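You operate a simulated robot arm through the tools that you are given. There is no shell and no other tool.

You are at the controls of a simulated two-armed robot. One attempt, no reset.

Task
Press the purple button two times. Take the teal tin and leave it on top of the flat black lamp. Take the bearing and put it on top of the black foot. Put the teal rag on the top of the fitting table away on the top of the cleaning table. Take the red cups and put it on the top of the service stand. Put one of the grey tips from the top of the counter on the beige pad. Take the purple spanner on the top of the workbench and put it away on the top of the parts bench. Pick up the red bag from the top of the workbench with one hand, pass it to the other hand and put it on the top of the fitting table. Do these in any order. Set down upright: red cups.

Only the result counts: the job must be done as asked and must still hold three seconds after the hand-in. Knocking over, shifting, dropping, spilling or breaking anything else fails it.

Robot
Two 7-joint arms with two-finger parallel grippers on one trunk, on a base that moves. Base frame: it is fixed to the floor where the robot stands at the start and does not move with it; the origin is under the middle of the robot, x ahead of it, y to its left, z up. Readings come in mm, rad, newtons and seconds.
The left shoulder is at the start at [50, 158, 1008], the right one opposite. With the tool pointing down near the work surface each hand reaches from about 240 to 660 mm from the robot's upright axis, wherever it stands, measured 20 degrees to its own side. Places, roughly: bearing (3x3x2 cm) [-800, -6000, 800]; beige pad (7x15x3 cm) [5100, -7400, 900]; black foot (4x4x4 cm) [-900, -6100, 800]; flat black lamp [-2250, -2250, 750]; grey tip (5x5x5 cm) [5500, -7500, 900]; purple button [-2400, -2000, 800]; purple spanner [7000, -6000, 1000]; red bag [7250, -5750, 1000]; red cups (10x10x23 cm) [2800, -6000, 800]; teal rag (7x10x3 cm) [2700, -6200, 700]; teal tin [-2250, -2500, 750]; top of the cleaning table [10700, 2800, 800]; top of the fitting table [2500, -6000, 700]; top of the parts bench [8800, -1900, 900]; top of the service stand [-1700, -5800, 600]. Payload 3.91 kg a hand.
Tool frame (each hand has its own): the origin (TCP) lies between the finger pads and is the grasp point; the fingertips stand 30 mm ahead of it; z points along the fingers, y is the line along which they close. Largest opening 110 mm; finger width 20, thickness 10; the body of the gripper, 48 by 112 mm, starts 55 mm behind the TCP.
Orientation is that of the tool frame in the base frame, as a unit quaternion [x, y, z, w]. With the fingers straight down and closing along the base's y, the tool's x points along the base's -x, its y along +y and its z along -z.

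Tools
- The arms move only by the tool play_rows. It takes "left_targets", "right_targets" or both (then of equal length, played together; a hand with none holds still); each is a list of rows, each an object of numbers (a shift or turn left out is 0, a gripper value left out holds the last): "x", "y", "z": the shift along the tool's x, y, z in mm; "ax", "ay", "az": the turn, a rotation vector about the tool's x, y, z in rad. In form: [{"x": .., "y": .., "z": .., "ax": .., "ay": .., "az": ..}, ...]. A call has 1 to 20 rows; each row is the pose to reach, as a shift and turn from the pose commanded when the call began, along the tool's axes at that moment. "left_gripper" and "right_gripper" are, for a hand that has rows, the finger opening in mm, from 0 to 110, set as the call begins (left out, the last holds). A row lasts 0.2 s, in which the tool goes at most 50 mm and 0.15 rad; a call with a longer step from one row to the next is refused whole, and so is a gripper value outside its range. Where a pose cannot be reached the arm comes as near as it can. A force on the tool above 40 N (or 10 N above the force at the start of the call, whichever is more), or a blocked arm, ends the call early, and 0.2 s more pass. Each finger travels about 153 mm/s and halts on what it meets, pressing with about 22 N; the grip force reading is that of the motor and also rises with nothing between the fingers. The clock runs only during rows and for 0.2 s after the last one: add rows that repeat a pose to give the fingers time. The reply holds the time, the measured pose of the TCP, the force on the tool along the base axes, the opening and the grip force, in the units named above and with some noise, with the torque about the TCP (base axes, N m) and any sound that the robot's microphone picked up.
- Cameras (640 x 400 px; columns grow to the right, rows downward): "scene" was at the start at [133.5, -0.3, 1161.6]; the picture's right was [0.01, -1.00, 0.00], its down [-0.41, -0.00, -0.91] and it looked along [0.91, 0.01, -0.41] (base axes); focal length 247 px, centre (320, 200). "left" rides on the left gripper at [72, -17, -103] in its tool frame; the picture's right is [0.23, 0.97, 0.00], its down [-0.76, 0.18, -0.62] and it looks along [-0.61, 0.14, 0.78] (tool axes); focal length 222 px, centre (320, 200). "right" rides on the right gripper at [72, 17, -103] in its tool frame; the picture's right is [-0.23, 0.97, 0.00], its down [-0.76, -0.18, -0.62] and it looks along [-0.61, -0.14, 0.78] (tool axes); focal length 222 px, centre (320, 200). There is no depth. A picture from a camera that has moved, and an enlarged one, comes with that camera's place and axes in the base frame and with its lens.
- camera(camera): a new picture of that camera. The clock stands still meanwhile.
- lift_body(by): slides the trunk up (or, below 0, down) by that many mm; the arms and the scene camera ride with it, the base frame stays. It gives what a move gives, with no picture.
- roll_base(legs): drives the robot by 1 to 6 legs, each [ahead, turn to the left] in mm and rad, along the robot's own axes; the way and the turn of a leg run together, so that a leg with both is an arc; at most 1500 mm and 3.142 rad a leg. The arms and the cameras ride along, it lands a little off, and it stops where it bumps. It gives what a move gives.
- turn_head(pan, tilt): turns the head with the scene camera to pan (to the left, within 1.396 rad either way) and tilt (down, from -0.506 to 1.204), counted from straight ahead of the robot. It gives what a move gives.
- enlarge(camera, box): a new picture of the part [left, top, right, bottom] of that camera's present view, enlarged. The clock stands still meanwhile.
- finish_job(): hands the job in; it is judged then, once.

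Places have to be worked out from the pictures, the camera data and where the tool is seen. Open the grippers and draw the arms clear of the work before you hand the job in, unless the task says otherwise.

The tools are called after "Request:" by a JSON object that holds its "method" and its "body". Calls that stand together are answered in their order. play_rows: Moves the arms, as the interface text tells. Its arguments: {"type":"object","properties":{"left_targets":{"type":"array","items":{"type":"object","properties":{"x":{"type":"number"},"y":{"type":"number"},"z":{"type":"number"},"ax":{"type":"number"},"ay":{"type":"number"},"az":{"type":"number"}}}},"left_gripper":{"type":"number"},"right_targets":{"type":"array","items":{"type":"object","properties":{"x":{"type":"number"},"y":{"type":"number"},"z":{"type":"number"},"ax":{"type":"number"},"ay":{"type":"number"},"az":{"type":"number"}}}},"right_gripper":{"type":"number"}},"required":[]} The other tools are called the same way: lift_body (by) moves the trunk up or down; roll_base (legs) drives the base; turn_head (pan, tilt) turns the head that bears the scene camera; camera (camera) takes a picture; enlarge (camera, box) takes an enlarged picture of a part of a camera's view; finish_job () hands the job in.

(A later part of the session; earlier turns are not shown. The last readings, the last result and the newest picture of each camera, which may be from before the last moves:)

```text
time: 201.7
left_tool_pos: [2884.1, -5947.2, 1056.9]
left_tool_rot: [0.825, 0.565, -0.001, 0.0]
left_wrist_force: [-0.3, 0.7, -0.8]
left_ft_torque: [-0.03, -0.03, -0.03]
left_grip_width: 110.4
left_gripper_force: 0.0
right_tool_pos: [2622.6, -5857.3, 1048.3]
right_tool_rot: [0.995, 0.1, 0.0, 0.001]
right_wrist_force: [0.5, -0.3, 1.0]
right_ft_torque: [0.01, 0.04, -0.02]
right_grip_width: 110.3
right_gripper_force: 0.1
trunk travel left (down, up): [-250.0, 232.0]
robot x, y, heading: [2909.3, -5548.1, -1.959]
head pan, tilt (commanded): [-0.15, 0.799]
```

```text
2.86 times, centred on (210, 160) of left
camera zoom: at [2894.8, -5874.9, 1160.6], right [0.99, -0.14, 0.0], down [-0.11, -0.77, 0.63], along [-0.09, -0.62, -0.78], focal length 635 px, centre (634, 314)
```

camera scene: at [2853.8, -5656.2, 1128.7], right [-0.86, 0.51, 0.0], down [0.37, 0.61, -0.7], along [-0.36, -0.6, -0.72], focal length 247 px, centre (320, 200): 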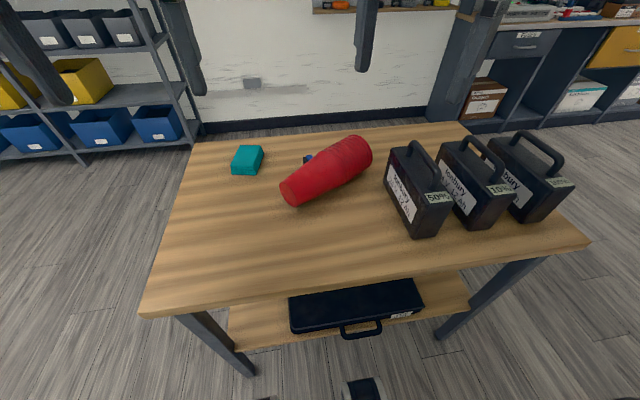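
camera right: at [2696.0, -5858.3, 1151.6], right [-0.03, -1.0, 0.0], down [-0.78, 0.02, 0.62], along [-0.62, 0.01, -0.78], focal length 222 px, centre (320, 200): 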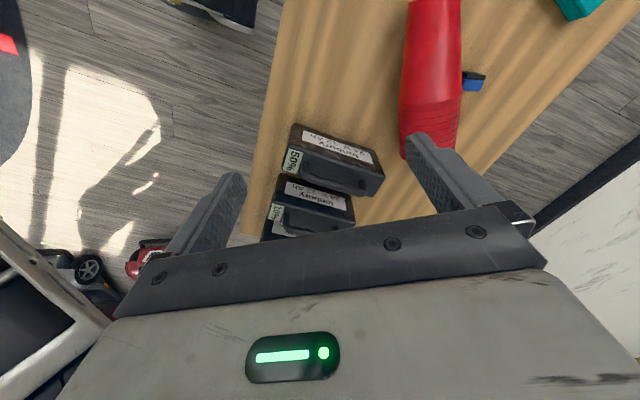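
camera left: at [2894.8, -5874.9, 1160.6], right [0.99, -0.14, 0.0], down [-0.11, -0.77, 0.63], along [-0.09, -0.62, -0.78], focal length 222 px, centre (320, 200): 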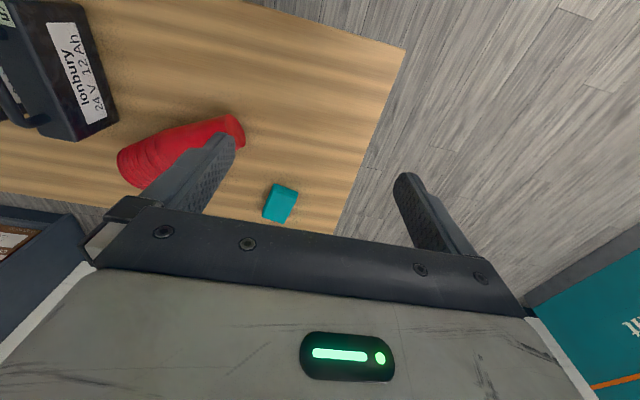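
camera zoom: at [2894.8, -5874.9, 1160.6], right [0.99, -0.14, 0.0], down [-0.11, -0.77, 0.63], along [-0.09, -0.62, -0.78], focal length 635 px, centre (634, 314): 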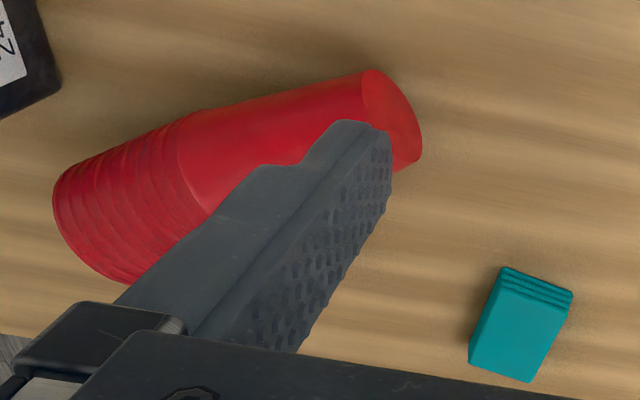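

Both views agree: base ≈(2722,−6007), rim end ≈(2494,−6052). I'll grip 80 mm from the base (clear of the cube), so I move the right hand above that point first.

Request:
{"method": "play_rows", "body": {"right_gripper": 104, "right_targets": [{"x": -3, "y": 40, "z": 20}, {"x": -6, "y": 80, "z": 45}, {"x": -9, "y": 120, "z": 75}, {"x": -12, "y": 160, "z": 105}, {"x": -12, "y": 165.9, "z": 140}, {"x": -12, "y": 165.9, "z": 160}, {"x": -12, "y": 165.9, "z": 160}]}}

Request:
{"method": "camera", "body": {"camera": "right"}}

Request:
{"method": "camera", "body": {"camera": "scene"}}

```text
time: 203.3
left_tool_pos: [2885.3, -5948.8, 1056.6]
left_tool_rot: [0.825, 0.565, -0.002, 0.001]
left_wrist_force: [-0.7, 0.0, 0.6]
left_ft_torque: [-0.01, 0.02, 0.0]
left_grip_width: 110.2
left_gripper_force: 0.1
right_tool_pos: [2645.7, -6022.0, 888.3]
right_tool_rot: [0.995, 0.101, 0.001, 0.002]
right_wrist_force: [-0.4, 0.4, -0.1]
right_ft_torque: [0.01, -0.02, 0.01]
right_grip_width: 103.8
right_gripper_force: 0.0
trunk travel left (down, up): [-250.0, 232.0]
robot x, y, heading: [2912.1, -5551.8, -1.959]
head pan, tilt (commanded): [-0.15, 0.799]
```

```text
taken
camera right: at [2719.0, -6024.2, 991.6], right [-0.03, -1.0, 0.0], down [-0.78, 0.02, 0.62], along [-0.62, 0.01, -0.78], focal length 222 px, centre (320, 200)
```

right: 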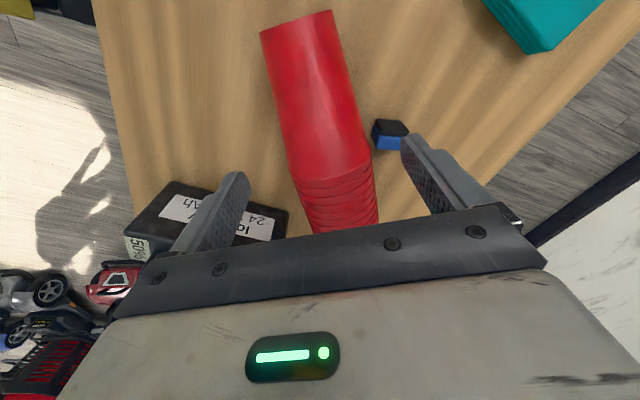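

```text
taken
camera scene: at [2853.8, -5656.2, 1128.6], right [-0.86, 0.51, 0.0], down [0.37, 0.61, -0.7], along [-0.36, -0.6, -0.72], focal length 247 px, centre (320, 200)
```

scene: 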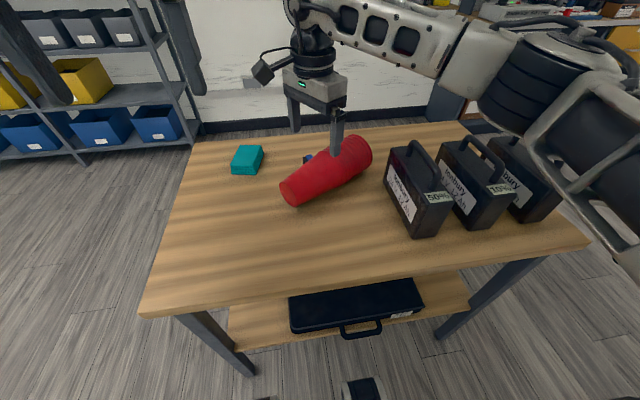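

Alignment matches prediction within ~2 mm; I shift 8 mm toward the base to clear the cube and descend to TCP z≈777.

Request:
{"method": "play_rows", "body": {"right_targets": [{"x": 8, "y": 1.5, "z": 25}, {"x": 8, "y": 1.5, "z": 55}, {"x": 8, "y": 1.5, "z": 80}, {"x": 8, "y": 1.5, "z": 100}, {"x": 8, "y": 1.5, "z": 111}, {"x": 8, "y": 1.5, "z": 111}]}}

Request:
{"method": "camera", "body": {"camera": "right"}}

Request:
{"method": "enlarge", "body": {"camera": "scene", "box": [240, 100, 420, 220]}}

```text
time: 204.7
left_tool_pos: [2884.0, -5946.9, 1056.4]
left_tool_rot: [0.825, 0.565, -0.001, -0.001]
left_wrist_force: [0.4, -0.4, 0.9]
left_ft_torque: [0.01, 0.02, 0.0]
left_grip_width: 109.9
left_gripper_force: 0.2
right_tool_pos: [2652.5, -6024.0, 776.0]
right_tool_rot: [0.995, 0.101, 0.001, 0.002]
right_wrist_force: [0.1, -0.6, 0.0]
right_ft_torque: [-0.02, -0.01, 0.0]
right_grip_width: 104.0
right_gripper_force: 0.1
trunk travel left (down, up): [-250.0, 232.0]
robot x, y, heading: [2912.0, -5549.5, -1.955]
head pan, tilt (commanded): [-0.15, 0.799]
```

```text
taken
camera right: at [2726.3, -6024.6, 880.0], right [-0.03, -1.0, 0.0], down [-0.78, 0.02, 0.62], along [-0.62, 0.01, -0.78], focal length 222 px, centre (320, 200)
```

right: 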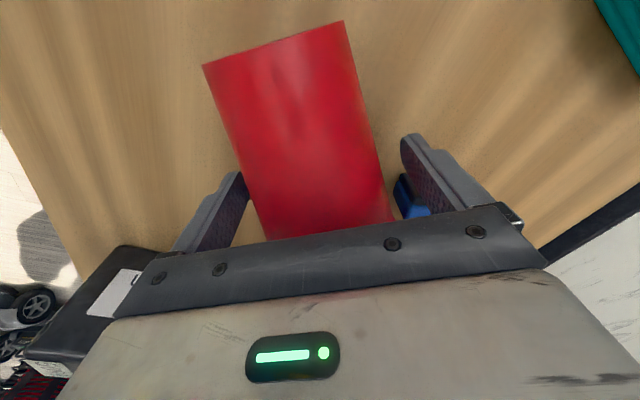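

```text
3.33 times, centred on (330, 160) of scene
camera zoom: at [2853.8, -5656.2, 1128.6], right [-0.86, 0.51, 0.0], down [0.37, 0.61, -0.7], along [-0.36, -0.6, -0.72], focal length 824 px, centre (287, 333)
```

zoom: 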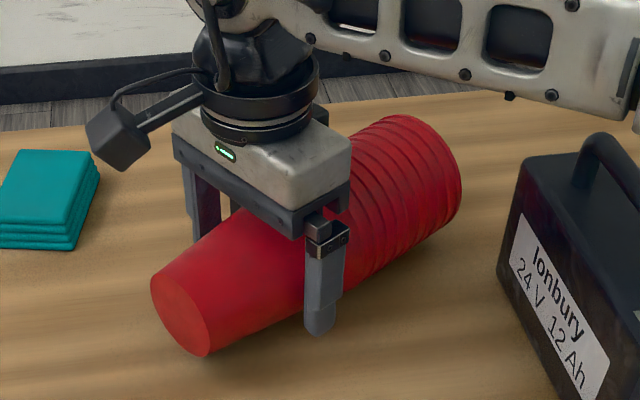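

The fingers straddle the cone without contact. I close the gripper.

Request:
{"method": "play_rows", "body": {"right_gripper": 55, "right_targets": [{"z": 0}, {"z": 0}, {"z": 0}, {"z": 0}]}}

Request:
{"method": "enlarge", "body": {"camera": "scene", "box": [240, 100, 420, 220]}}

```text
time: 205.7
left_tool_pos: [2883.5, -5949.2, 1056.4]
left_tool_rot: [0.825, 0.564, -0.001, 0.0]
left_wrist_force: [0.4, -0.6, -0.2]
left_ft_torque: [0.03, 0.02, 0.0]
left_grip_width: 110.2
left_gripper_force: 0.1
right_tool_pos: [2652.5, -6024.0, 775.7]
right_tool_rot: [0.995, 0.101, 0.0, 0.002]
right_wrist_force: [0.3, 0.1, -0.4]
right_ft_torque: [0.0, -0.03, 0.01]
right_grip_width: 80.1
right_gripper_force: 21.9
trunk travel left (down, up): [-250.0, 232.0]
robot x, y, heading: [2907.3, -5548.9, -1.959]
head pan, tilt (commanded): [-0.15, 0.799]
```

```text
3.33 times, centred on (330, 160) of scene
camera zoom: at [2853.7, -5656.3, 1128.6], right [-0.86, 0.51, 0.0], down [0.37, 0.61, -0.7], along [-0.36, -0.6, -0.72], focal length 824 px, centre (287, 333)
```

zoom: 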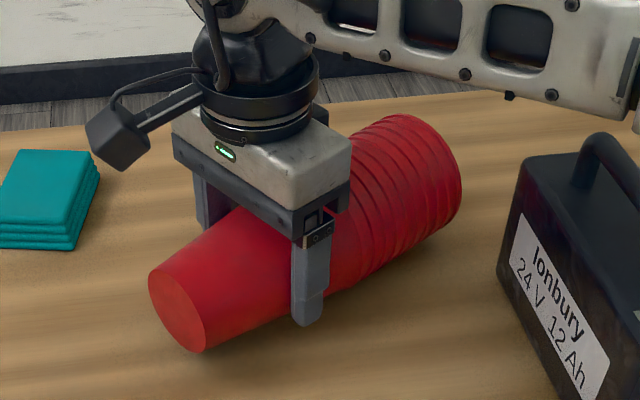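

Gripped at 80 mm. I lift slowly 60 mm and check for slip or droop.

Request:
{"method": "play_rows", "body": {"right_targets": [{"z": -8}, {"z": -18}, {"z": -35}, {"z": -60}, {"z": -60}]}}

Request:
{"method": "camera", "body": {"camera": "scene"}}

Request:
{"method": "camera", "body": {"camera": "right"}}

```text
time: 206.9
left_tool_pos: [2883.4, -5948.4, 1056.2]
left_tool_rot: [0.825, 0.565, -0.001, 0.0]
left_wrist_force: [0.0, -0.4, 0.2]
left_ft_torque: [-0.03, 0.01, -0.02]
left_grip_width: 110.1
left_gripper_force: 0.0
right_tool_pos: [2651.9, -6021.7, 836.4]
right_tool_rot: [0.995, 0.099, 0.001, 0.001]
right_wrist_force: [-0.4, 0.4, -0.9]
right_ft_torque: [-0.01, -0.05, 0.0]
right_grip_width: 80.0
right_gripper_force: 21.7
trunk travel left (down, up): [-250.0, 232.0]
robot x, y, heading: [2909.6, -5549.0, -1.962]
head pan, tilt (commanded): [-0.15, 0.799]
```

```text
taken
camera scene: at [2853.7, -5656.2, 1128.6], right [-0.86, 0.51, 0.0], down [0.37, 0.61, -0.7], along [-0.36, -0.6, -0.72], focal length 247 px, centre (320, 200)
```

scene: 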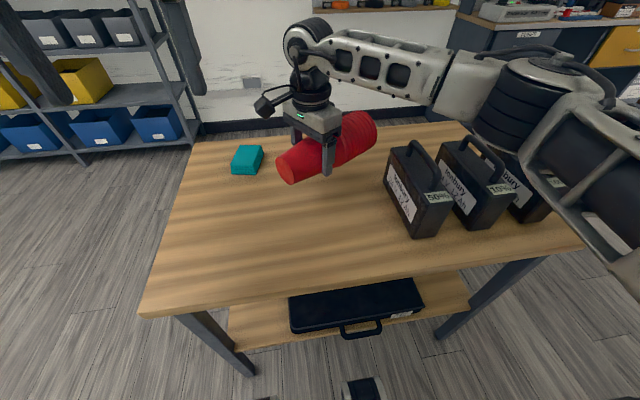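

```text
taken
camera right: at [2725.5, -6023.3, 940.9], right [-0.03, -1.0, 0.0], down [-0.78, 0.02, 0.62], along [-0.62, 0.02, -0.78], focal length 222 px, centre (320, 200)
```

right: 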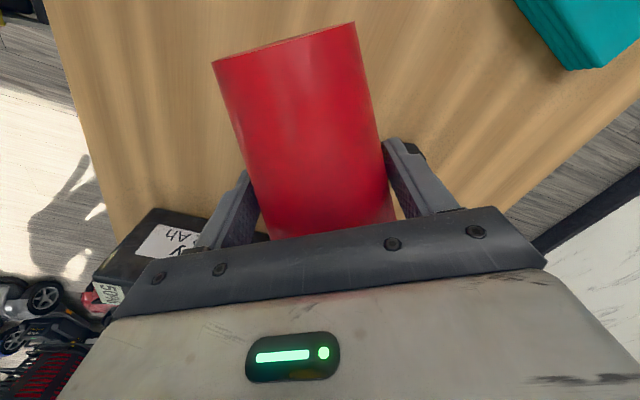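

Held firmly, weight is tiny. I lift another 110 mm and draw the hand back toward my side, away from the batteries.

Request:
{"method": "play_rows", "body": {"right_targets": [{"z": -40}, {"z": -80}, {"z": -120}, {"y": -30, "z": -150}, {"y": -70, "z": -170}, {"y": -110, "z": -180}, {"y": -110, "z": -180}]}}

Request:
{"method": "camera", "body": {"camera": "scene"}}

```text
time: 208.5
left_tool_pos: [2883.2, -5948.2, 1057.0]
left_tool_rot: [0.825, 0.565, -0.001, 0.0]
left_wrist_force: [-0.5, -0.1, -0.1]
left_ft_torque: [0.01, -0.02, 0.01]
left_grip_width: 109.9
left_gripper_force: 0.1
right_tool_pos: [2629.2, -5914.8, 1017.0]
right_tool_rot: [0.995, 0.1, 0.001, 0.0]
right_wrist_force: [-0.3, 0.6, -1.5]
right_ft_torque: [-0.04, -0.09, 0.0]
right_grip_width: 80.1
right_gripper_force: 22.0
trunk travel left (down, up): [-250.0, 232.0]
robot x, y, heading: [2912.3, -5549.4, -1.959]
head pan, tilt (commanded): [-0.15, 0.799]
```

```text
taken
camera scene: at [2853.7, -5656.2, 1128.6], right [-0.86, 0.51, 0.0], down [0.37, 0.61, -0.7], along [-0.36, -0.6, -0.72], focal length 247 px, centre (320, 200)
```

scene: 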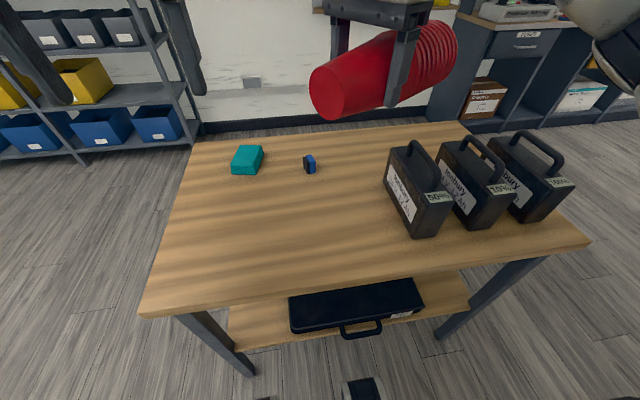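

Blue cube and batteries are untouched. Now I yaw the hand back so its x axis points toward me, keeping the stack held.

Request:
{"method": "play_rows", "body": {"right_targets": [{"az": -0.14}, {"az": -0.28}, {"az": -0.42}, {"az": -0.56}, {"az": -0.7}, {"az": -0.84}, {"az": -0.97}, {"az": -0.97}]}}

Request:
{"method": "play_rows", "body": {"right_targets": [{"ay": -0.14}, {"ay": -0.28}, {"ay": -0.42}, {"ay": -0.56}, {"ay": -0.7}, {"ay": -0.84}, {"ay": -0.98}, {"ay": -1.12}, {"ay": -1.26}, {"ay": -1.4}, {"ay": -1.52}, {"ay": -1.52}]}}

Request:
{"method": "camera", "body": {"camera": "scene"}}

Request:
{"method": "camera", "body": {"camera": "right"}}

Request:
{"method": "camera", "body": {"camera": "left"}}

```text
time: 210.3
left_tool_pos: [2883.6, -5949.0, 1056.1]
left_tool_rot: [0.825, 0.565, -0.001, 0.001]
left_wrist_force: [-0.2, 0.1, 0.3]
left_ft_torque: [0.02, 0.01, -0.01]
left_grip_width: 110.1
left_gripper_force: 0.0
right_tool_pos: [2630.0, -5915.0, 1016.7]
right_tool_rot: [0.833, 0.554, 0.001, 0.002]
right_wrist_force: [0.7, -0.2, -1.2]
right_ft_torque: [0.08, -0.02, 0.0]
right_grip_width: 80.3
right_gripper_force: 21.9
trunk travel left (down, up): [-250.0, 232.0]
robot x, y, heading: [2910.3, -5549.8, -1.957]
head pan, tilt (commanded): [-0.15, 0.799]
```

```text
time: 212.9
left_tool_pos: [2884.2, -5948.4, 1056.7]
left_tool_rot: [0.826, 0.564, -0.001, 0.0]
left_wrist_force: [0.2, 0.1, 0.4]
left_ft_torque: [0.02, 0.0, -0.02]
left_grip_width: 110.0
left_gripper_force: 0.0
right_tool_pos: [2631.6, -5913.3, 1016.3]
right_tool_rot: [0.603, 0.401, -0.573, 0.384]
right_wrist_force: [-0.9, -0.1, -3.1]
right_ft_torque: [-0.01, -0.02, 0.02]
right_grip_width: 80.2
right_gripper_force: 21.5
trunk travel left (down, up): [-250.0, 232.0]
robot x, y, heading: [2907.9, -5551.9, -1.957]
head pan, tilt (commanded): [-0.15, 0.799]
```

```text
taken
camera scene: at [2853.7, -5656.3, 1128.6], right [-0.86, 0.51, 0.0], down [0.37, 0.61, -0.7], along [-0.36, -0.6, -0.72], focal length 247 px, centre (320, 200)
```

scene: 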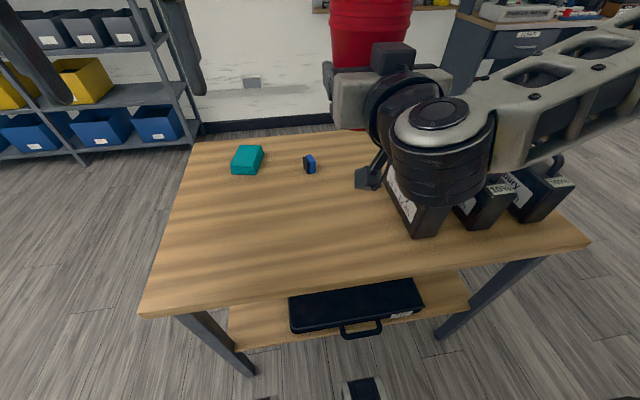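

```text
taken
camera right: at [2687.1, -5821.5, 949.4], right [0.89, -0.39, 0.23], down [0.06, 0.61, 0.79], along [-0.45, -0.69, 0.57], focal length 222 px, centre (320, 200)
```

right: 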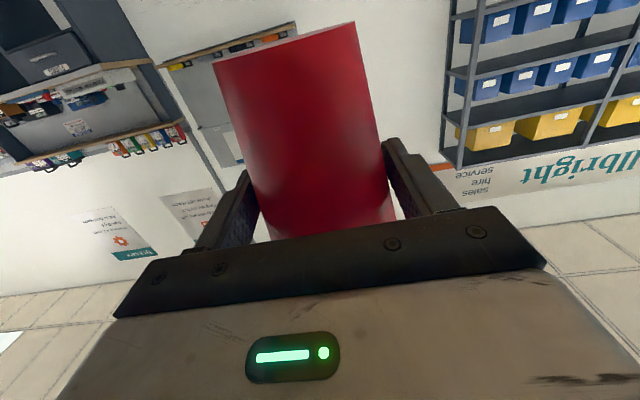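

```text
taken
camera left: at [2894.7, -5875.0, 1160.5], right [0.99, -0.14, 0.0], down [-0.11, -0.77, 0.63], along [-0.09, -0.62, -0.78], focal length 222 px, centre (320, 200)
```

left: 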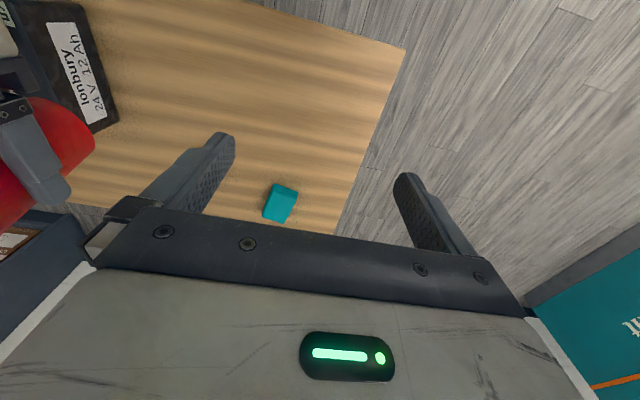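

The stack is now held upright, base down (gripped ~72 mm above its base). Before driving west, I look right to check the gap between the table and the scooters.

Request:
{"method": "turn_head", "body": {"pan": -1.39, "tilt": 0.45}}

Request:
{"method": "camera", "body": {"camera": "scene"}}

```text
time: 214.3
left_tool_pos: [2884.6, -5948.4, 1056.5]
left_tool_rot: [0.826, 0.564, -0.001, 0.0]
left_wrist_force: [-0.1, 0.1, -0.4]
left_ft_torque: [-0.01, -0.03, 0.01]
left_grip_width: 110.0
left_gripper_force: 0.0
right_tool_pos: [2629.8, -5914.1, 1016.1]
right_tool_rot: [0.604, 0.4, -0.573, 0.383]
right_wrist_force: [1.2, -0.8, -1.3]
right_ft_torque: [-0.01, -0.03, -0.02]
right_grip_width: 80.4
right_gripper_force: 21.9
trunk travel left (down, up): [-250.0, 232.0]
robot x, y, heading: [2903.9, -5546.3, -1.962]
head pan, tilt (commanded): [-1.389, 0.45]
```

```text
taken
camera scene: at [2805.3, -5568.1, 1159.0], right [0.21, 0.98, 0.0], down [0.43, -0.09, -0.9], along [-0.88, 0.19, -0.44], focal length 247 px, centre (320, 200)
```

scene: 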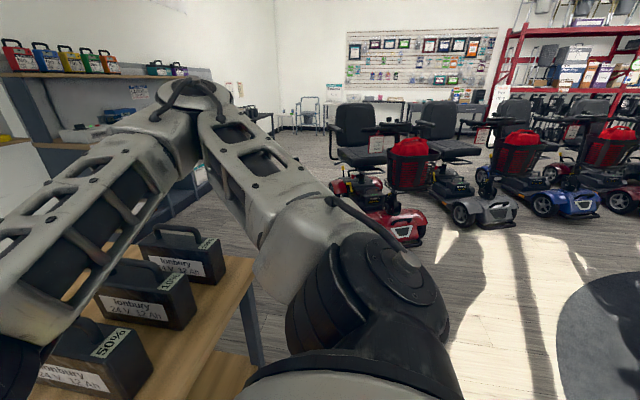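

The gap west of the table is ~1.3 m wide. I back away and drive in stages along the aisle toward the service stand, holding the cups upright.

Request:
{"method": "roll_base", "body": {"legs": [[-300, 0], [0, -1.282], [1180, 0], [0, 0.449]]}}

Request:
{"method": "turn_head", "body": {"pan": 0.0, "tilt": 0.45}}

Request:
{"method": "camera", "body": {"camera": "scene"}}

```text
time: 226.4
left_tool_pos: [1523.7, -5372.8, 1056.8]
left_tool_rot: [0.986, 0.167, 0.0, 0.0]
left_wrist_force: [0.4, -0.4, 0.5]
left_ft_torque: [-0.01, -0.04, 0.0]
left_grip_width: 110.0
left_gripper_force: 0.1
right_tool_pos: [1385.8, -5157.5, 1016.2]
right_tool_rot: [0.716, 0.109, -0.682, 0.106]
right_wrist_force: [-0.6, 1.0, -0.8]
right_ft_torque: [0.0, -0.07, -0.02]
right_grip_width: 80.3
right_gripper_force: 22.4
trunk travel left (down, up): [-250.0, 232.0]
robot x, y, heading: [1844.2, -5134.0, -2.823]
head pan, tilt (commanded): [-1.389, 0.45]
```

```text
time: 228.0
left_tool_pos: [1524.2, -5372.4, 1055.9]
left_tool_rot: [0.986, 0.167, -0.001, 0.0]
left_wrist_force: [0.2, 0.7, 0.6]
left_ft_torque: [0.01, 0.03, 0.02]
left_grip_width: 109.9
left_gripper_force: 0.2
right_tool_pos: [1385.6, -5157.1, 1015.0]
right_tool_rot: [0.715, 0.11, -0.682, 0.107]
right_wrist_force: [0.3, 0.7, -1.4]
right_ft_torque: [-0.01, 0.02, 0.0]
right_grip_width: 80.3
right_gripper_force: 22.1
trunk travel left (down, up): [-250.0, 232.0]
robot x, y, heading: [1843.4, -5136.8, -2.829]
head pan, tilt (commanded): [0.0, 0.45]
```

```text
taken
camera scene: at [1719.6, -5175.3, 1159.0], right [-0.31, 0.95, 0.0], down [0.41, 0.14, -0.9], along [-0.86, -0.28, -0.44], focal length 247 px, centre (320, 200)
```

scene: 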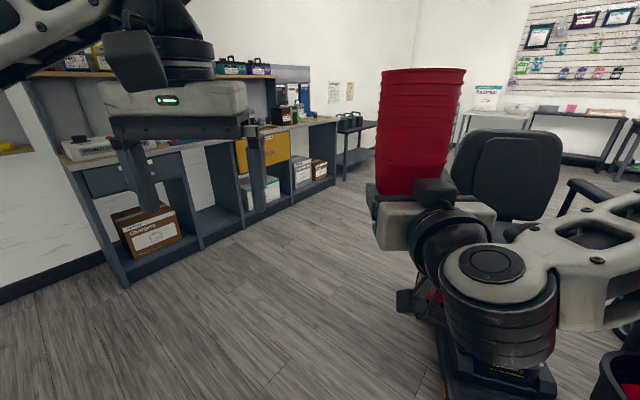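

Cups remain upright; aisle is clear. I continue west, passing left of the red scooter, then angle toward the service stand.

Request:
{"method": "roll_base", "body": {"legs": [[0, 0.08], [1350, 0], [0, -0.811], [1065, 0], [1064, 0], [0, 1.602]]}}

Request:
{"method": "turn_head", "body": {"pan": 0.0, "tilt": 0.5}}

Request:
{"method": "camera", "body": {"camera": "scene"}}

```text
time: 251.1
left_tool_pos: [-1372.0, -5251.9, 1056.3]
left_tool_rot: [0.832, 0.555, 0.0, 0.0]
left_wrist_force: [-0.3, 0.5, -0.7]
left_ft_torque: [0.01, 0.0, 0.0]
left_grip_width: 109.8
left_gripper_force: 0.0
right_tool_pos: [-1626.5, -5211.6, 1016.9]
right_tool_rot: [0.608, 0.392, -0.579, 0.376]
right_wrist_force: [-0.1, -0.1, -1.4]
right_ft_torque: [0.03, -0.03, 0.0]
right_grip_width: 80.1
right_gripper_force: 21.9
trunk travel left (down, up): [-250.0, 232.0]
robot x, y, heading: [-1334.4, -4854.7, -1.979]
head pan, tilt (commanded): [0.0, 0.45]
```

```text
time: 251.8
left_tool_pos: [-1374.5, -5252.0, 1056.4]
left_tool_rot: [0.832, 0.555, -0.001, 0.0]
left_wrist_force: [-0.5, -0.1, 0.7]
left_ft_torque: [0.02, 0.01, 0.0]
left_grip_width: 110.1
left_gripper_force: 0.1
right_tool_pos: [-1626.5, -5211.5, 1017.6]
right_tool_rot: [0.609, 0.392, -0.578, 0.375]
right_wrist_force: [0.0, 1.1, -1.2]
right_ft_torque: [0.02, -0.01, -0.01]
right_grip_width: 79.6
right_gripper_force: 22.1
trunk travel left (down, up): [-250.0, 232.0]
robot x, y, heading: [-1339.2, -4854.1, -1.985]
head pan, tilt (commanded): [0.0, 0.499]
```

```text
taken
camera scene: at [-1389.8, -4974.4, 1154.6], right [-0.92, 0.4, 0.0], down [0.19, 0.44, -0.88], along [-0.35, -0.8, -0.48], focal length 247 px, centre (320, 200)
```

scene: 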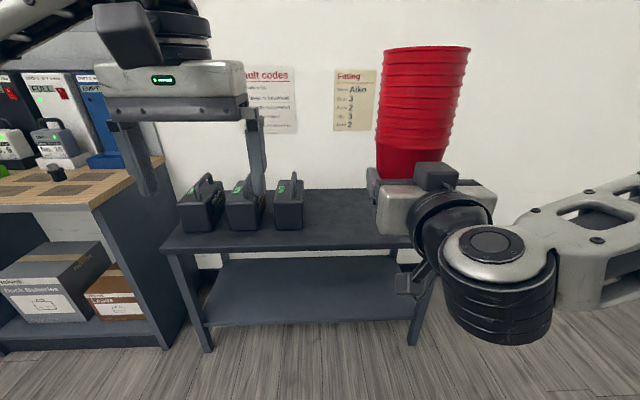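

Stand front edge runs from ≈(−1161,−5800) to ≈(−2110,−5418), with free top to the right of the three boxes. I position so the cups will be 57 mm in from the edge at ≈(−1850,−5584).

Request:
{"method": "roll_base", "body": {"legs": [[0, -0.162], [422, 0], [0, 0.19]]}}

Request:
{"method": "turn_head", "body": {"pan": -0.15, "tilt": 0.85}}

Request:
{"method": "camera", "body": {"camera": "scene"}}

Request:
{"method": "camera", "body": {"camera": "left"}}

```text
time: 255.7
left_tool_pos: [-1590.2, -5600.7, 1056.1]
left_tool_rot: [0.825, 0.565, 0.0, 0.0]
left_wrist_force: [0.4, -0.7, 0.6]
left_ft_torque: [0.03, 0.04, -0.04]
left_grip_width: 110.1
left_gripper_force: 0.0
right_tool_pos: [-1843.0, -5567.5, 1017.2]
right_tool_rot: [0.604, 0.399, -0.575, 0.382]
right_wrist_force: [-0.4, -0.4, -0.9]
right_ft_torque: [0.05, -0.01, -0.03]
right_grip_width: 79.9
right_gripper_force: 22.0
trunk travel left (down, up): [-250.0, 232.0]
robot x, y, heading: [-1566.7, -5201.9, -1.96]
head pan, tilt (commanded): [0.0, 0.499]
```

```text
time: 256.5
left_tool_pos: [-1591.1, -5601.7, 1055.9]
left_tool_rot: [0.825, 0.565, -0.001, 0.001]
left_wrist_force: [-0.2, -0.6, -0.5]
left_ft_torque: [-0.05, -0.02, -0.04]
left_grip_width: 110.1
left_gripper_force: 0.0
right_tool_pos: [-1844.8, -5568.7, 1017.1]
right_tool_rot: [0.605, 0.398, -0.575, 0.381]
right_wrist_force: [-0.5, 0.1, -0.9]
right_ft_torque: [0.04, -0.01, 0.0]
right_grip_width: 80.1
right_gripper_force: 22.1
trunk travel left (down, up): [-250.0, 232.0]
robot x, y, heading: [-1559.5, -5198.8, -1.959]
head pan, tilt (commanded): [-0.15, 0.85]
```

```text
taken
camera scene: at [-1619.2, -5307.5, 1124.6], right [-0.86, 0.51, 0.0], down [0.39, 0.64, -0.66], along [-0.34, -0.57, -0.75], focal length 247 px, centre (320, 200)
```

scene: 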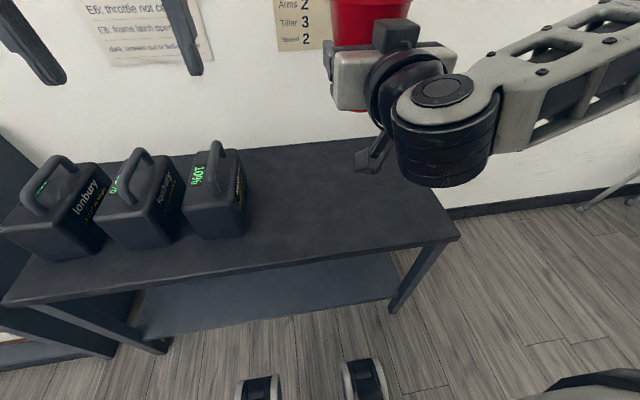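

```text
taken
camera left: at [-1579.6, -5528.4, 1160.4], right [0.99, -0.14, 0.0], down [-0.11, -0.77, 0.62], along [-0.09, -0.62, -0.78], focal length 222 px, centre (320, 200)
```

left: 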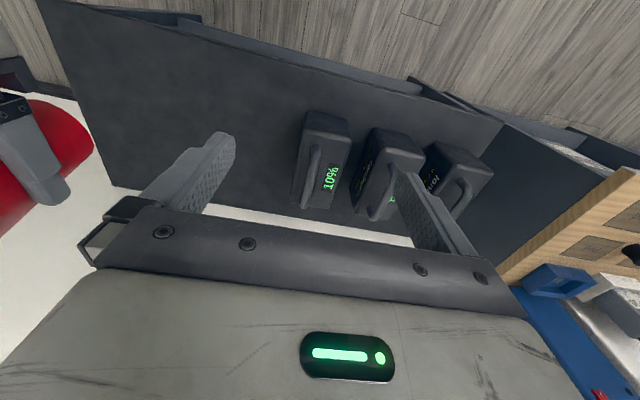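

I'm positioned with TCP ~47 mm past the stand's edge (gripper body and camera stay outside it). I lower the trunk 230 mm so the level hand can reach down.

Request:
{"method": "lift_body", "body": {"by": -230}}

Request:
{"method": "camera", "body": {"camera": "scene"}}

Request:
{"method": "camera", "body": {"camera": "left"}}

```text
time: 258.9
left_tool_pos: [-1590.5, -5602.2, 825.1]
left_tool_rot: [0.825, 0.565, -0.001, 0.001]
left_wrist_force: [0.2, -0.6, 0.1]
left_ft_torque: [0.01, -0.02, 0.0]
left_grip_width: 109.9
left_gripper_force: 0.0
right_tool_pos: [-1844.0, -5567.2, 786.4]
right_tool_rot: [0.604, 0.4, -0.573, 0.383]
right_wrist_force: [0.3, -0.2, -1.5]
right_ft_torque: [-0.01, 0.0, 0.05]
right_grip_width: 79.7
right_gripper_force: 22.3
trunk travel left (down, up): [-20.0, 462.0]
robot x, y, heading: [-1562.2, -5200.9, -1.958]
head pan, tilt (commanded): [-0.15, 0.85]
```

```text
taken
camera scene: at [-1619.1, -5307.5, 894.6], right [-0.86, 0.51, 0.0], down [0.39, 0.64, -0.66], along [-0.34, -0.57, -0.75], focal length 247 px, centre (320, 200)
```

scene: 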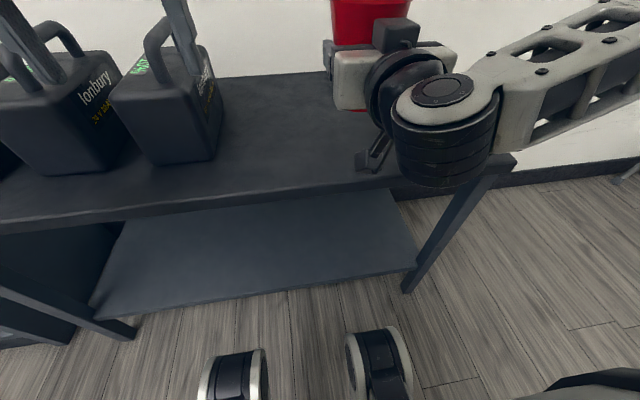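

```text
taken
camera left: at [-1579.5, -5528.4, 930.5], right [0.99, -0.14, 0.0], down [-0.11, -0.77, 0.62], along [-0.09, -0.62, -0.78], focal length 222 px, centre (320, 200)
```

left: 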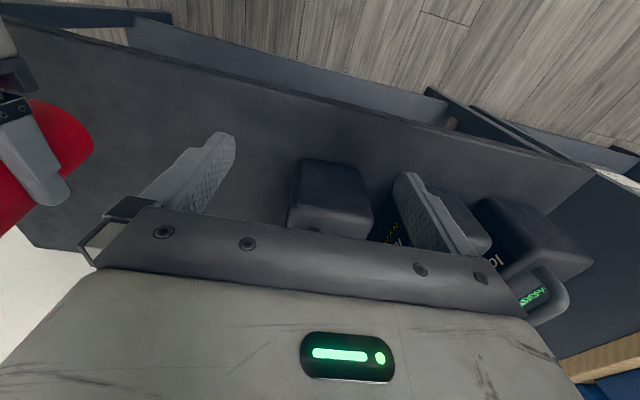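

Comparing the two heights, the stand top is ≈z 630, so base contact is expected at TCP z≈702. I lower 55 mm with a small tilt correction to make the stack exactly vertical, then look.

Request:
{"method": "play_rows", "body": {"right_targets": [{"x": 20, "z": 1, "ay": -0.025}, {"x": 40, "z": 2, "ay": -0.049}, {"x": 55, "z": 2.7, "ay": -0.049}, {"x": 55, "z": 2.7, "ay": -0.049}]}}

Request:
{"method": "turn_head", "body": {"pan": -0.5, "tilt": 0.6}}

Request:
{"method": "camera", "body": {"camera": "scene"}}

Request:
{"method": "camera", "body": {"camera": "left"}}

Request:
{"method": "camera", "body": {"camera": "right"}}

```text
time: 259.9
left_tool_pos: [-1590.9, -5601.7, 827.4]
left_tool_rot: [0.825, 0.565, -0.001, 0.001]
left_wrist_force: [0.3, 0.1, -0.1]
left_ft_torque: [0.04, 0.01, 0.01]
left_grip_width: 110.2
left_gripper_force: 0.1
right_tool_pos: [-1843.2, -5567.5, 731.6]
right_tool_rot: [0.59, 0.389, -0.589, 0.392]
right_wrist_force: [0.1, 0.4, -1.9]
right_ft_torque: [0.05, -0.03, -0.04]
right_grip_width: 79.5
right_gripper_force: 22.3
trunk travel left (down, up): [-20.0, 462.0]
robot x, y, heading: [-1565.2, -5202.5, -1.956]
head pan, tilt (commanded): [-0.15, 0.85]
```

```text
time: 260.8
left_tool_pos: [-1589.9, -5602.6, 827.1]
left_tool_rot: [0.825, 0.565, 0.0, 0.001]
left_wrist_force: [0.1, -0.3, 0.6]
left_ft_torque: [-0.01, -0.05, -0.01]
left_grip_width: 110.2
left_gripper_force: 0.0
right_tool_pos: [-1843.0, -5567.3, 732.6]
right_tool_rot: [0.59, 0.389, -0.589, 0.391]
right_wrist_force: [-0.4, 0.2, -1.6]
right_ft_torque: [-0.01, -0.02, 0.02]
right_grip_width: 79.6
right_gripper_force: 22.2
trunk travel left (down, up): [-20.0, 462.0]
robot x, y, heading: [-1564.9, -5202.2, -1.963]
head pan, tilt (commanded): [-0.499, 0.6]
```

```text
taken
camera scene: at [-1647.5, -5296.2, 915.4], right [-0.63, 0.78, 0.0], down [0.44, 0.36, -0.82], along [-0.64, -0.52, -0.57], focal length 247 px, centre (320, 200)
```

scene: 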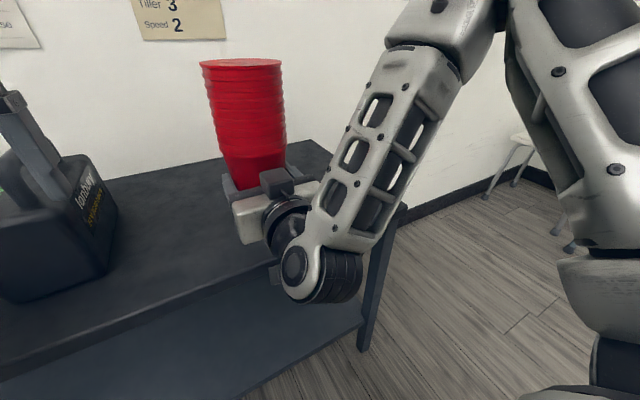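

```text
taken
camera left: at [-1579.5, -5528.4, 930.4], right [0.99, -0.14, 0.0], down [-0.11, -0.77, 0.62], along [-0.09, -0.62, -0.78], focal length 222 px, centre (320, 200)
```

left: 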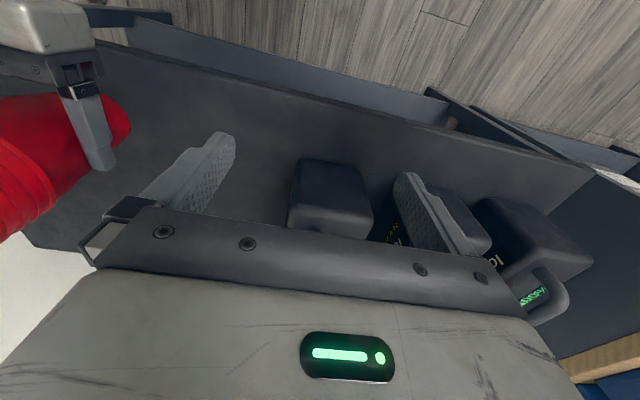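

```text
taken
camera right: at [-1788.4, -5478.5, 659.7], right [0.9, -0.38, 0.23], down [0.08, 0.64, 0.76], along [-0.44, -0.67, 0.61], focal length 222 px, centre (320, 200)
```

right: 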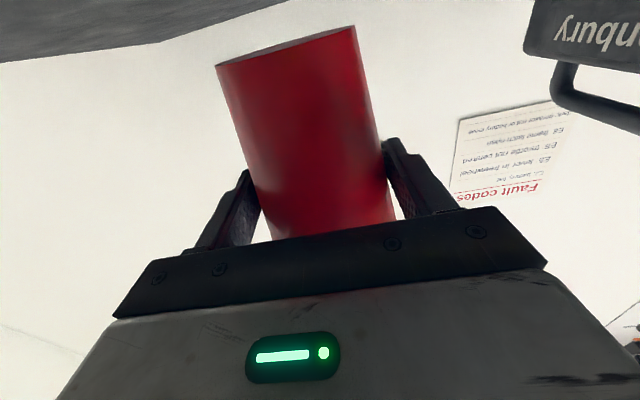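

Hand is exactly level and cups vertical. I descend in small steps, reading force.

Request:
{"method": "play_rows", "body": {"right_targets": [{"x": 8}, {"x": 14}, {"x": 18}, {"x": 20}, {"x": 20}]}}

Request:
{"method": "enlarge", "body": {"camera": "scene", "box": [170, 40, 350, 260]}}

```text
time: 262.0
left_tool_pos: [-1591.3, -5602.3, 826.0]
left_tool_rot: [0.825, 0.565, -0.001, 0.001]
left_wrist_force: [1.0, 0.2, -0.5]
left_ft_torque: [0.03, -0.03, -0.03]
left_grip_width: 109.9
left_gripper_force: 0.2
right_tool_pos: [-1843.6, -5567.8, 710.5]
right_tool_rot: [0.589, 0.391, -0.588, 0.393]
right_wrist_force: [0.0, -0.5, -1.4]
right_ft_torque: [-0.02, 0.03, -0.01]
right_grip_width: 79.9
right_gripper_force: 21.9
trunk travel left (down, up): [-20.0, 462.0]
robot x, y, heading: [-1565.6, -5200.3, -1.959]
head pan, tilt (commanded): [-0.499, 0.6]
```

```text
1.82 times, centred on (260, 150) of scene
camera zoom: at [-1647.6, -5296.1, 915.5], right [-0.63, 0.78, 0.0], down [0.44, 0.36, -0.83], along [-0.64, -0.52, -0.56], focal length 449 px, centre (429, 291)
```

zoom: 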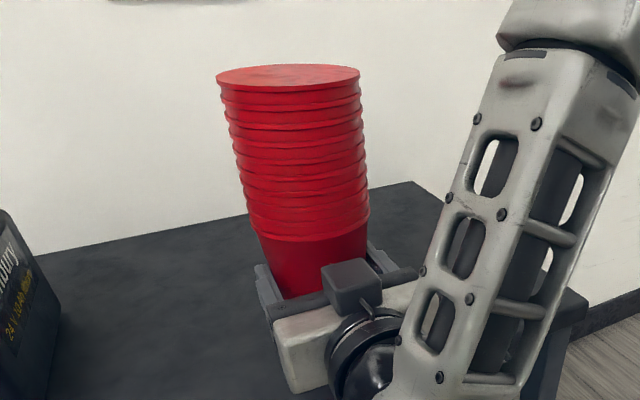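

No contact yet at TCP z 710. I keep stepping down.

Request:
{"method": "play_rows", "body": {"right_targets": [{"x": 3}, {"x": 6}, {"x": 8}, {"x": 8}]}}

Request:
{"method": "play_rows", "body": {"right_targets": [{"x": 2}, {"x": 4}, {"x": 6}, {"x": 6}]}}

Request:
{"method": "camera", "body": {"camera": "left"}}

```text
time: 263.0
left_tool_pos: [-1591.5, -5602.3, 825.6]
left_tool_rot: [0.825, 0.565, -0.001, 0.001]
left_wrist_force: [0.5, 0.0, 0.0]
left_ft_torque: [-0.03, -0.03, 0.0]
left_grip_width: 109.9
left_gripper_force: 0.1
right_tool_pos: [-1840.7, -5567.4, 705.0]
right_tool_rot: [0.591, 0.39, -0.588, 0.391]
right_wrist_force: [0.6, -0.3, -2.0]
right_ft_torque: [0.0, 0.01, -0.01]
right_grip_width: 79.9
right_gripper_force: 21.5
trunk travel left (down, up): [-20.0, 462.0]
robot x, y, heading: [-1561.7, -5200.9, -1.957]
head pan, tilt (commanded): [-0.499, 0.6]
```

```text
time: 264.0
left_tool_pos: [-1590.4, -5601.3, 826.2]
left_tool_rot: [0.825, 0.565, 0.0, 0.001]
left_wrist_force: [0.5, -0.1, -0.8]
left_ft_torque: [-0.02, -0.01, 0.02]
left_grip_width: 110.1
left_gripper_force: 0.0
right_tool_pos: [-1838.7, -5568.0, 700.3]
right_tool_rot: [0.59, 0.39, -0.589, 0.391]
right_wrist_force: [-0.7, 0.0, -1.0]
right_ft_torque: [0.0, -0.03, -0.01]
right_grip_width: 79.4
right_gripper_force: 22.0
right hand out of reach, approached as far as the arm can: row 1, 2, 3, 4
trunk travel left (down, up): [-20.0, 462.0]
robot x, y, heading: [-1568.8, -5202.5, -1.963]
head pan, tilt (commanded): [-0.499, 0.6]
```

```text
taken
camera left: at [-1579.5, -5528.4, 930.4], right [0.99, -0.14, 0.0], down [-0.11, -0.77, 0.62], along [-0.09, -0.62, -0.78], focal length 222 px, centre (320, 200)
```

left: 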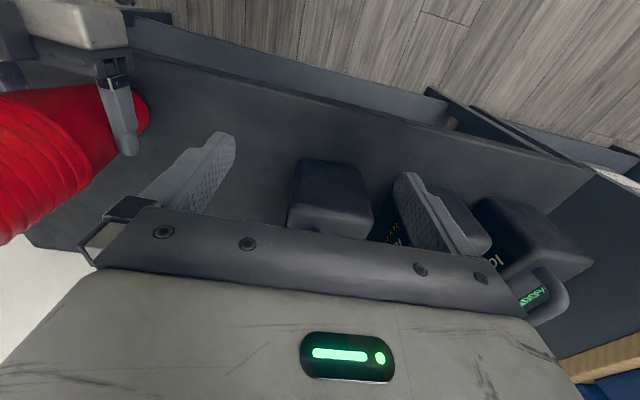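

Arm says it's near its reach limit at z 700, still no contact (stand is likely ≈z 605). Reach is better farther out, so I raise 30 mm, back the base up 110 mm, and extend the hand forward by the same amount.

Request:
{"method": "play_rows", "body": {"right_targets": [{"x": -15}, {"x": -30}, {"x": -30}]}}

Request:
{"method": "roll_base", "body": {"legs": [[-110, 0]]}}

Request:
{"method": "play_rows", "body": {"right_targets": [{"z": 30}, {"z": 60}, {"z": 90}, {"z": 110}, {"z": 110}]}}

```text
time: 264.8
left_tool_pos: [-1590.6, -5601.5, 826.3]
left_tool_rot: [0.825, 0.566, -0.001, 0.001]
left_wrist_force: [0.0, -0.2, -1.2]
left_ft_torque: [-0.02, -0.02, -0.01]
left_grip_width: 109.8
left_gripper_force: 0.0
right_tool_pos: [-1838.6, -5567.2, 730.1]
right_tool_rot: [0.59, 0.39, -0.588, 0.393]
right_wrist_force: [-1.3, 0.2, -1.1]
right_ft_torque: [0.0, 0.01, -0.01]
right_grip_width: 79.8
right_gripper_force: 22.1
trunk travel left (down, up): [-20.0, 462.0]
robot x, y, heading: [-1563.8, -5198.6, -1.962]
head pan, tilt (commanded): [-0.499, 0.6]
```

```text
time: 266.0
left_tool_pos: [-1549.8, -5500.6, 825.4]
left_tool_rot: [0.826, 0.564, -0.001, 0.0]
left_wrist_force: [0.0, -0.6, -0.7]
left_ft_torque: [0.02, -0.01, -0.01]
left_grip_width: 109.8
left_gripper_force: 0.1
right_tool_pos: [-1796.9, -5466.2, 731.0]
right_tool_rot: [0.59, 0.39, -0.588, 0.392]
right_wrist_force: [0.1, 0.7, -2.1]
right_ft_torque: [0.03, -0.01, 0.0]
right_grip_width: 79.5
right_gripper_force: 21.7
trunk travel left (down, up): [-20.0, 462.0]
robot x, y, heading: [-1522.4, -5098.4, -1.958]
head pan, tilt (commanded): [-0.499, 0.6]
```

```text
time: 267.2
left_tool_pos: [-1548.7, -5501.1, 826.5]
left_tool_rot: [0.826, 0.564, -0.001, 0.0]
left_wrist_force: [0.5, 0.1, -0.1]
left_ft_torque: [0.05, -0.02, -0.02]
left_grip_width: 110.0
left_gripper_force: 0.1
right_tool_pos: [-1827.4, -5571.0, 735.1]
right_tool_rot: [0.591, 0.389, -0.589, 0.389]
right_wrist_force: [-0.2, -0.2, -1.6]
right_ft_torque: [-0.01, -0.01, 0.0]
right_grip_width: 79.5
right_gripper_force: 22.2
right hand out of reach, approached as far as the arm can: row 3, 4, 5
trunk travel left (down, up): [-20.0, 462.0]
robot x, y, heading: [-1522.1, -5101.4, -1.96]
head pan, tilt (commanded): [-0.499, 0.6]
```

The limit is on lateral offset: reach improves as the hand moves left. I shift the hand 60 mm left (still well clear of the boxes) and then descend.

Request:
{"method": "play_rows", "body": {"right_targets": [{"y": 20}, {"y": 40}, {"y": 60}, {"y": 60, "x": 15}, {"y": 60, "x": 25}, {"y": 60, "x": 25}]}}

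Request:
{"method": "camera", "body": {"camera": "scene"}}

```text
time: 268.6
left_tool_pos: [-1549.5, -5502.3, 826.9]
left_tool_rot: [0.825, 0.565, -0.001, 0.0]
left_wrist_force: [0.3, 0.0, 0.3]
left_ft_torque: [0.02, -0.01, 0.04]
left_grip_width: 110.0
left_gripper_force: 0.1
right_tool_pos: [-1772.0, -5595.0, 712.0]
right_tool_rot: [0.591, 0.389, -0.589, 0.391]
right_wrist_force: [0.1, 0.1, -0.5]
right_ft_torque: [0.0, -0.03, -0.04]
right_grip_width: 79.6
right_gripper_force: 21.9
trunk travel left (down, up): [-20.0, 462.0]
robot x, y, heading: [-1523.9, -5100.0, -1.96]
head pan, tilt (commanded): [-0.499, 0.6]
```

```text
taken
camera scene: at [-1606.3, -5195.4, 915.5], right [-0.63, 0.78, 0.0], down [0.44, 0.36, -0.82], along [-0.64, -0.52, -0.57], focal length 247 px, centre (320, 200)
```

scene: 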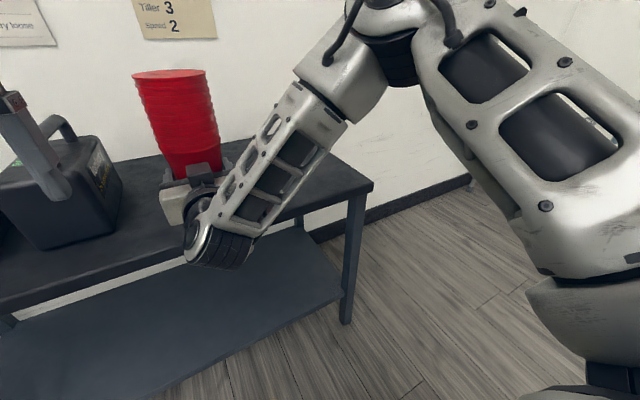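

In reach now, with a comfortable gap to the nearest box. I continue down in small steps.

Request:
{"method": "play_rows", "body": {"right_targets": [{"x": 8}, {"x": 16}, {"x": 22}, {"x": 22}]}}

Request:
{"method": "enlarge", "body": {"camera": "scene", "box": [60, 50, 300, 290]}}

```text
time: 269.6
left_tool_pos: [-1549.3, -5501.1, 826.5]
left_tool_rot: [0.825, 0.565, 0.0, 0.0]
left_wrist_force: [-0.6, 0.9, -0.8]
left_ft_torque: [0.02, -0.02, -0.05]
left_grip_width: 110.1
left_gripper_force: 0.0
right_tool_pos: [-1772.0, -5595.0, 689.8]
right_tool_rot: [0.59, 0.39, -0.589, 0.392]
right_wrist_force: [-0.5, -0.6, -0.9]
right_ft_torque: [0.03, -0.01, 0.0]
right_grip_width: 79.8
right_gripper_force: 21.9
trunk travel left (down, up): [-20.0, 462.0]
robot x, y, heading: [-1526.4, -5099.4, -1.962]
head pan, tilt (commanded): [-0.499, 0.6]
```

```text
1.67 times, centred on (180, 170) of scene
camera zoom: at [-1606.3, -5195.4, 915.5], right [-0.63, 0.78, 0.0], down [0.44, 0.36, -0.83], along [-0.64, -0.52, -0.57], focal length 412 px, centre (553, 250)
```

zoom: 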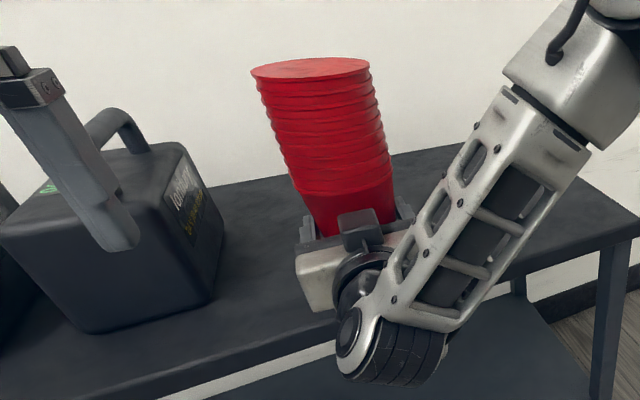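

Still free. I continue in 3–4 mm steps.

Request:
{"method": "play_rows", "body": {"right_targets": [{"x": 4}, {"x": 8}, {"x": 10}, {"x": 10}]}}

Request:
{"method": "play_rows", "body": {"right_targets": [{"x": 3}, {"x": 5}, {"x": 6}, {"x": 6}]}}

```text
time: 270.6
left_tool_pos: [-1548.8, -5499.9, 826.7]
left_tool_rot: [0.826, 0.564, -0.001, 0.001]
left_wrist_force: [0.3, 0.0, 0.3]
left_ft_torque: [-0.02, 0.01, 0.01]
left_grip_width: 110.0
left_gripper_force: 0.1
right_tool_pos: [-1771.5, -5594.8, 682.0]
right_tool_rot: [-0.589, -0.389, 0.59, -0.393]
right_wrist_force: [1.7, -3.0, 14.3]
right_ft_torque: [-0.19, 0.08, -0.06]
right_grip_width: 78.0
right_gripper_force: 21.5
trunk travel left (down, up): [-20.0, 462.0]
robot x, y, heading: [-1522.2, -5106.9, -1.964]
head pan, tilt (commanded): [-0.499, 0.6]
```

```text
time: 271.6
left_tool_pos: [-1548.7, -5500.6, 826.7]
left_tool_rot: [0.825, 0.565, -0.002, 0.001]
left_wrist_force: [-0.4, -0.4, -0.2]
left_ft_torque: [0.01, 0.02, 0.01]
left_grip_width: 110.2
left_gripper_force: 0.1
right_tool_pos: [-1771.9, -5593.7, 675.7]
right_tool_rot: [-0.589, -0.39, 0.589, -0.393]
right_wrist_force: [3.1, -1.3, 13.5]
right_ft_torque: [-0.16, 0.06, 0.01]
right_grip_width: 75.8
right_gripper_force: 21.7
trunk travel left (down, up): [-20.0, 462.0]
robot x, y, heading: [-1521.7, -5099.0, -1.966]
head pan, tilt (commanded): [-0.499, 0.6]
```

Contact: base rests on the stand (≈z 611) and the fingers slid slightly down the cone. I open the gripper fully.

Request:
{"method": "play_rows", "body": {"right_gripper": 110, "right_targets": [{"x": 0}, {"x": 0}, {"x": 0}, {"x": 0}]}}

Request:
{"method": "camera", "body": {"camera": "right"}}

Request:
{"method": "enlarge", "body": {"camera": "scene", "box": [60, 50, 300, 290]}}

```text
time: 272.6
left_tool_pos: [-1549.5, -5501.1, 826.7]
left_tool_rot: [0.825, 0.565, 0.0, 0.001]
left_wrist_force: [-0.8, -0.2, 0.5]
left_ft_torque: [-0.02, 0.0, 0.0]
left_grip_width: 110.0
left_gripper_force: 0.1
right_tool_pos: [-1772.4, -5594.4, 673.9]
right_tool_rot: [0.59, 0.39, -0.588, 0.392]
right_wrist_force: [0.2, -0.5, -0.1]
right_ft_torque: [0.0, 0.01, -0.01]
right_grip_width: 110.1
right_gripper_force: 0.1
trunk travel left (down, up): [-20.0, 462.0]
robot x, y, heading: [-1520.9, -5100.8, -1.964]
head pan, tilt (commanded): [-0.499, 0.6]
```

```text
taken
camera right: at [-1716.8, -5504.9, 601.9], right [0.9, -0.38, 0.23], down [0.08, 0.64, 0.76], along [-0.44, -0.66, 0.61], focal length 222 px, centre (320, 200)
```

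right: 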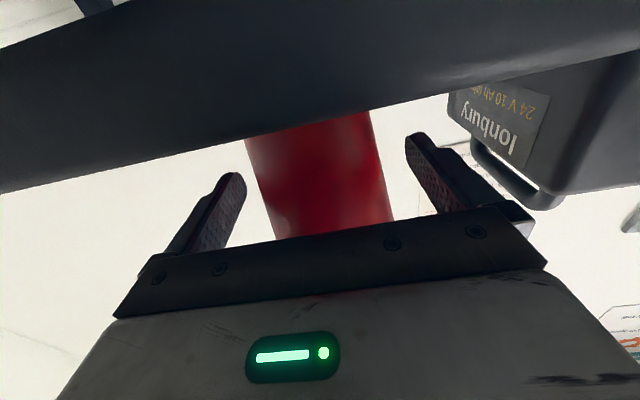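

```text
1.67 times, centred on (180, 170) of scene
camera zoom: at [-1606.3, -5195.3, 915.5], right [-0.63, 0.78, 0.0], down [0.44, 0.36, -0.83], along [-0.64, -0.52, -0.56], focal length 412 px, centre (553, 250)
```

zoom: 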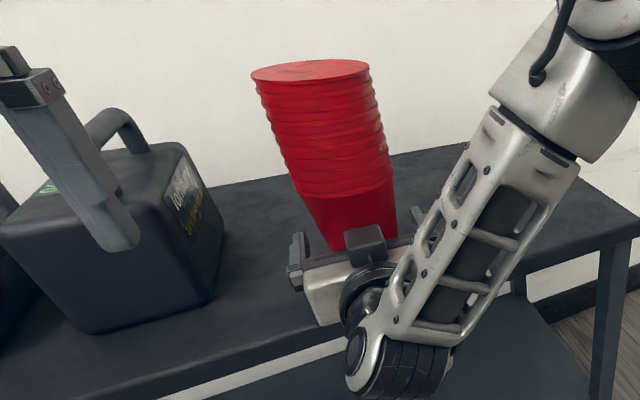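

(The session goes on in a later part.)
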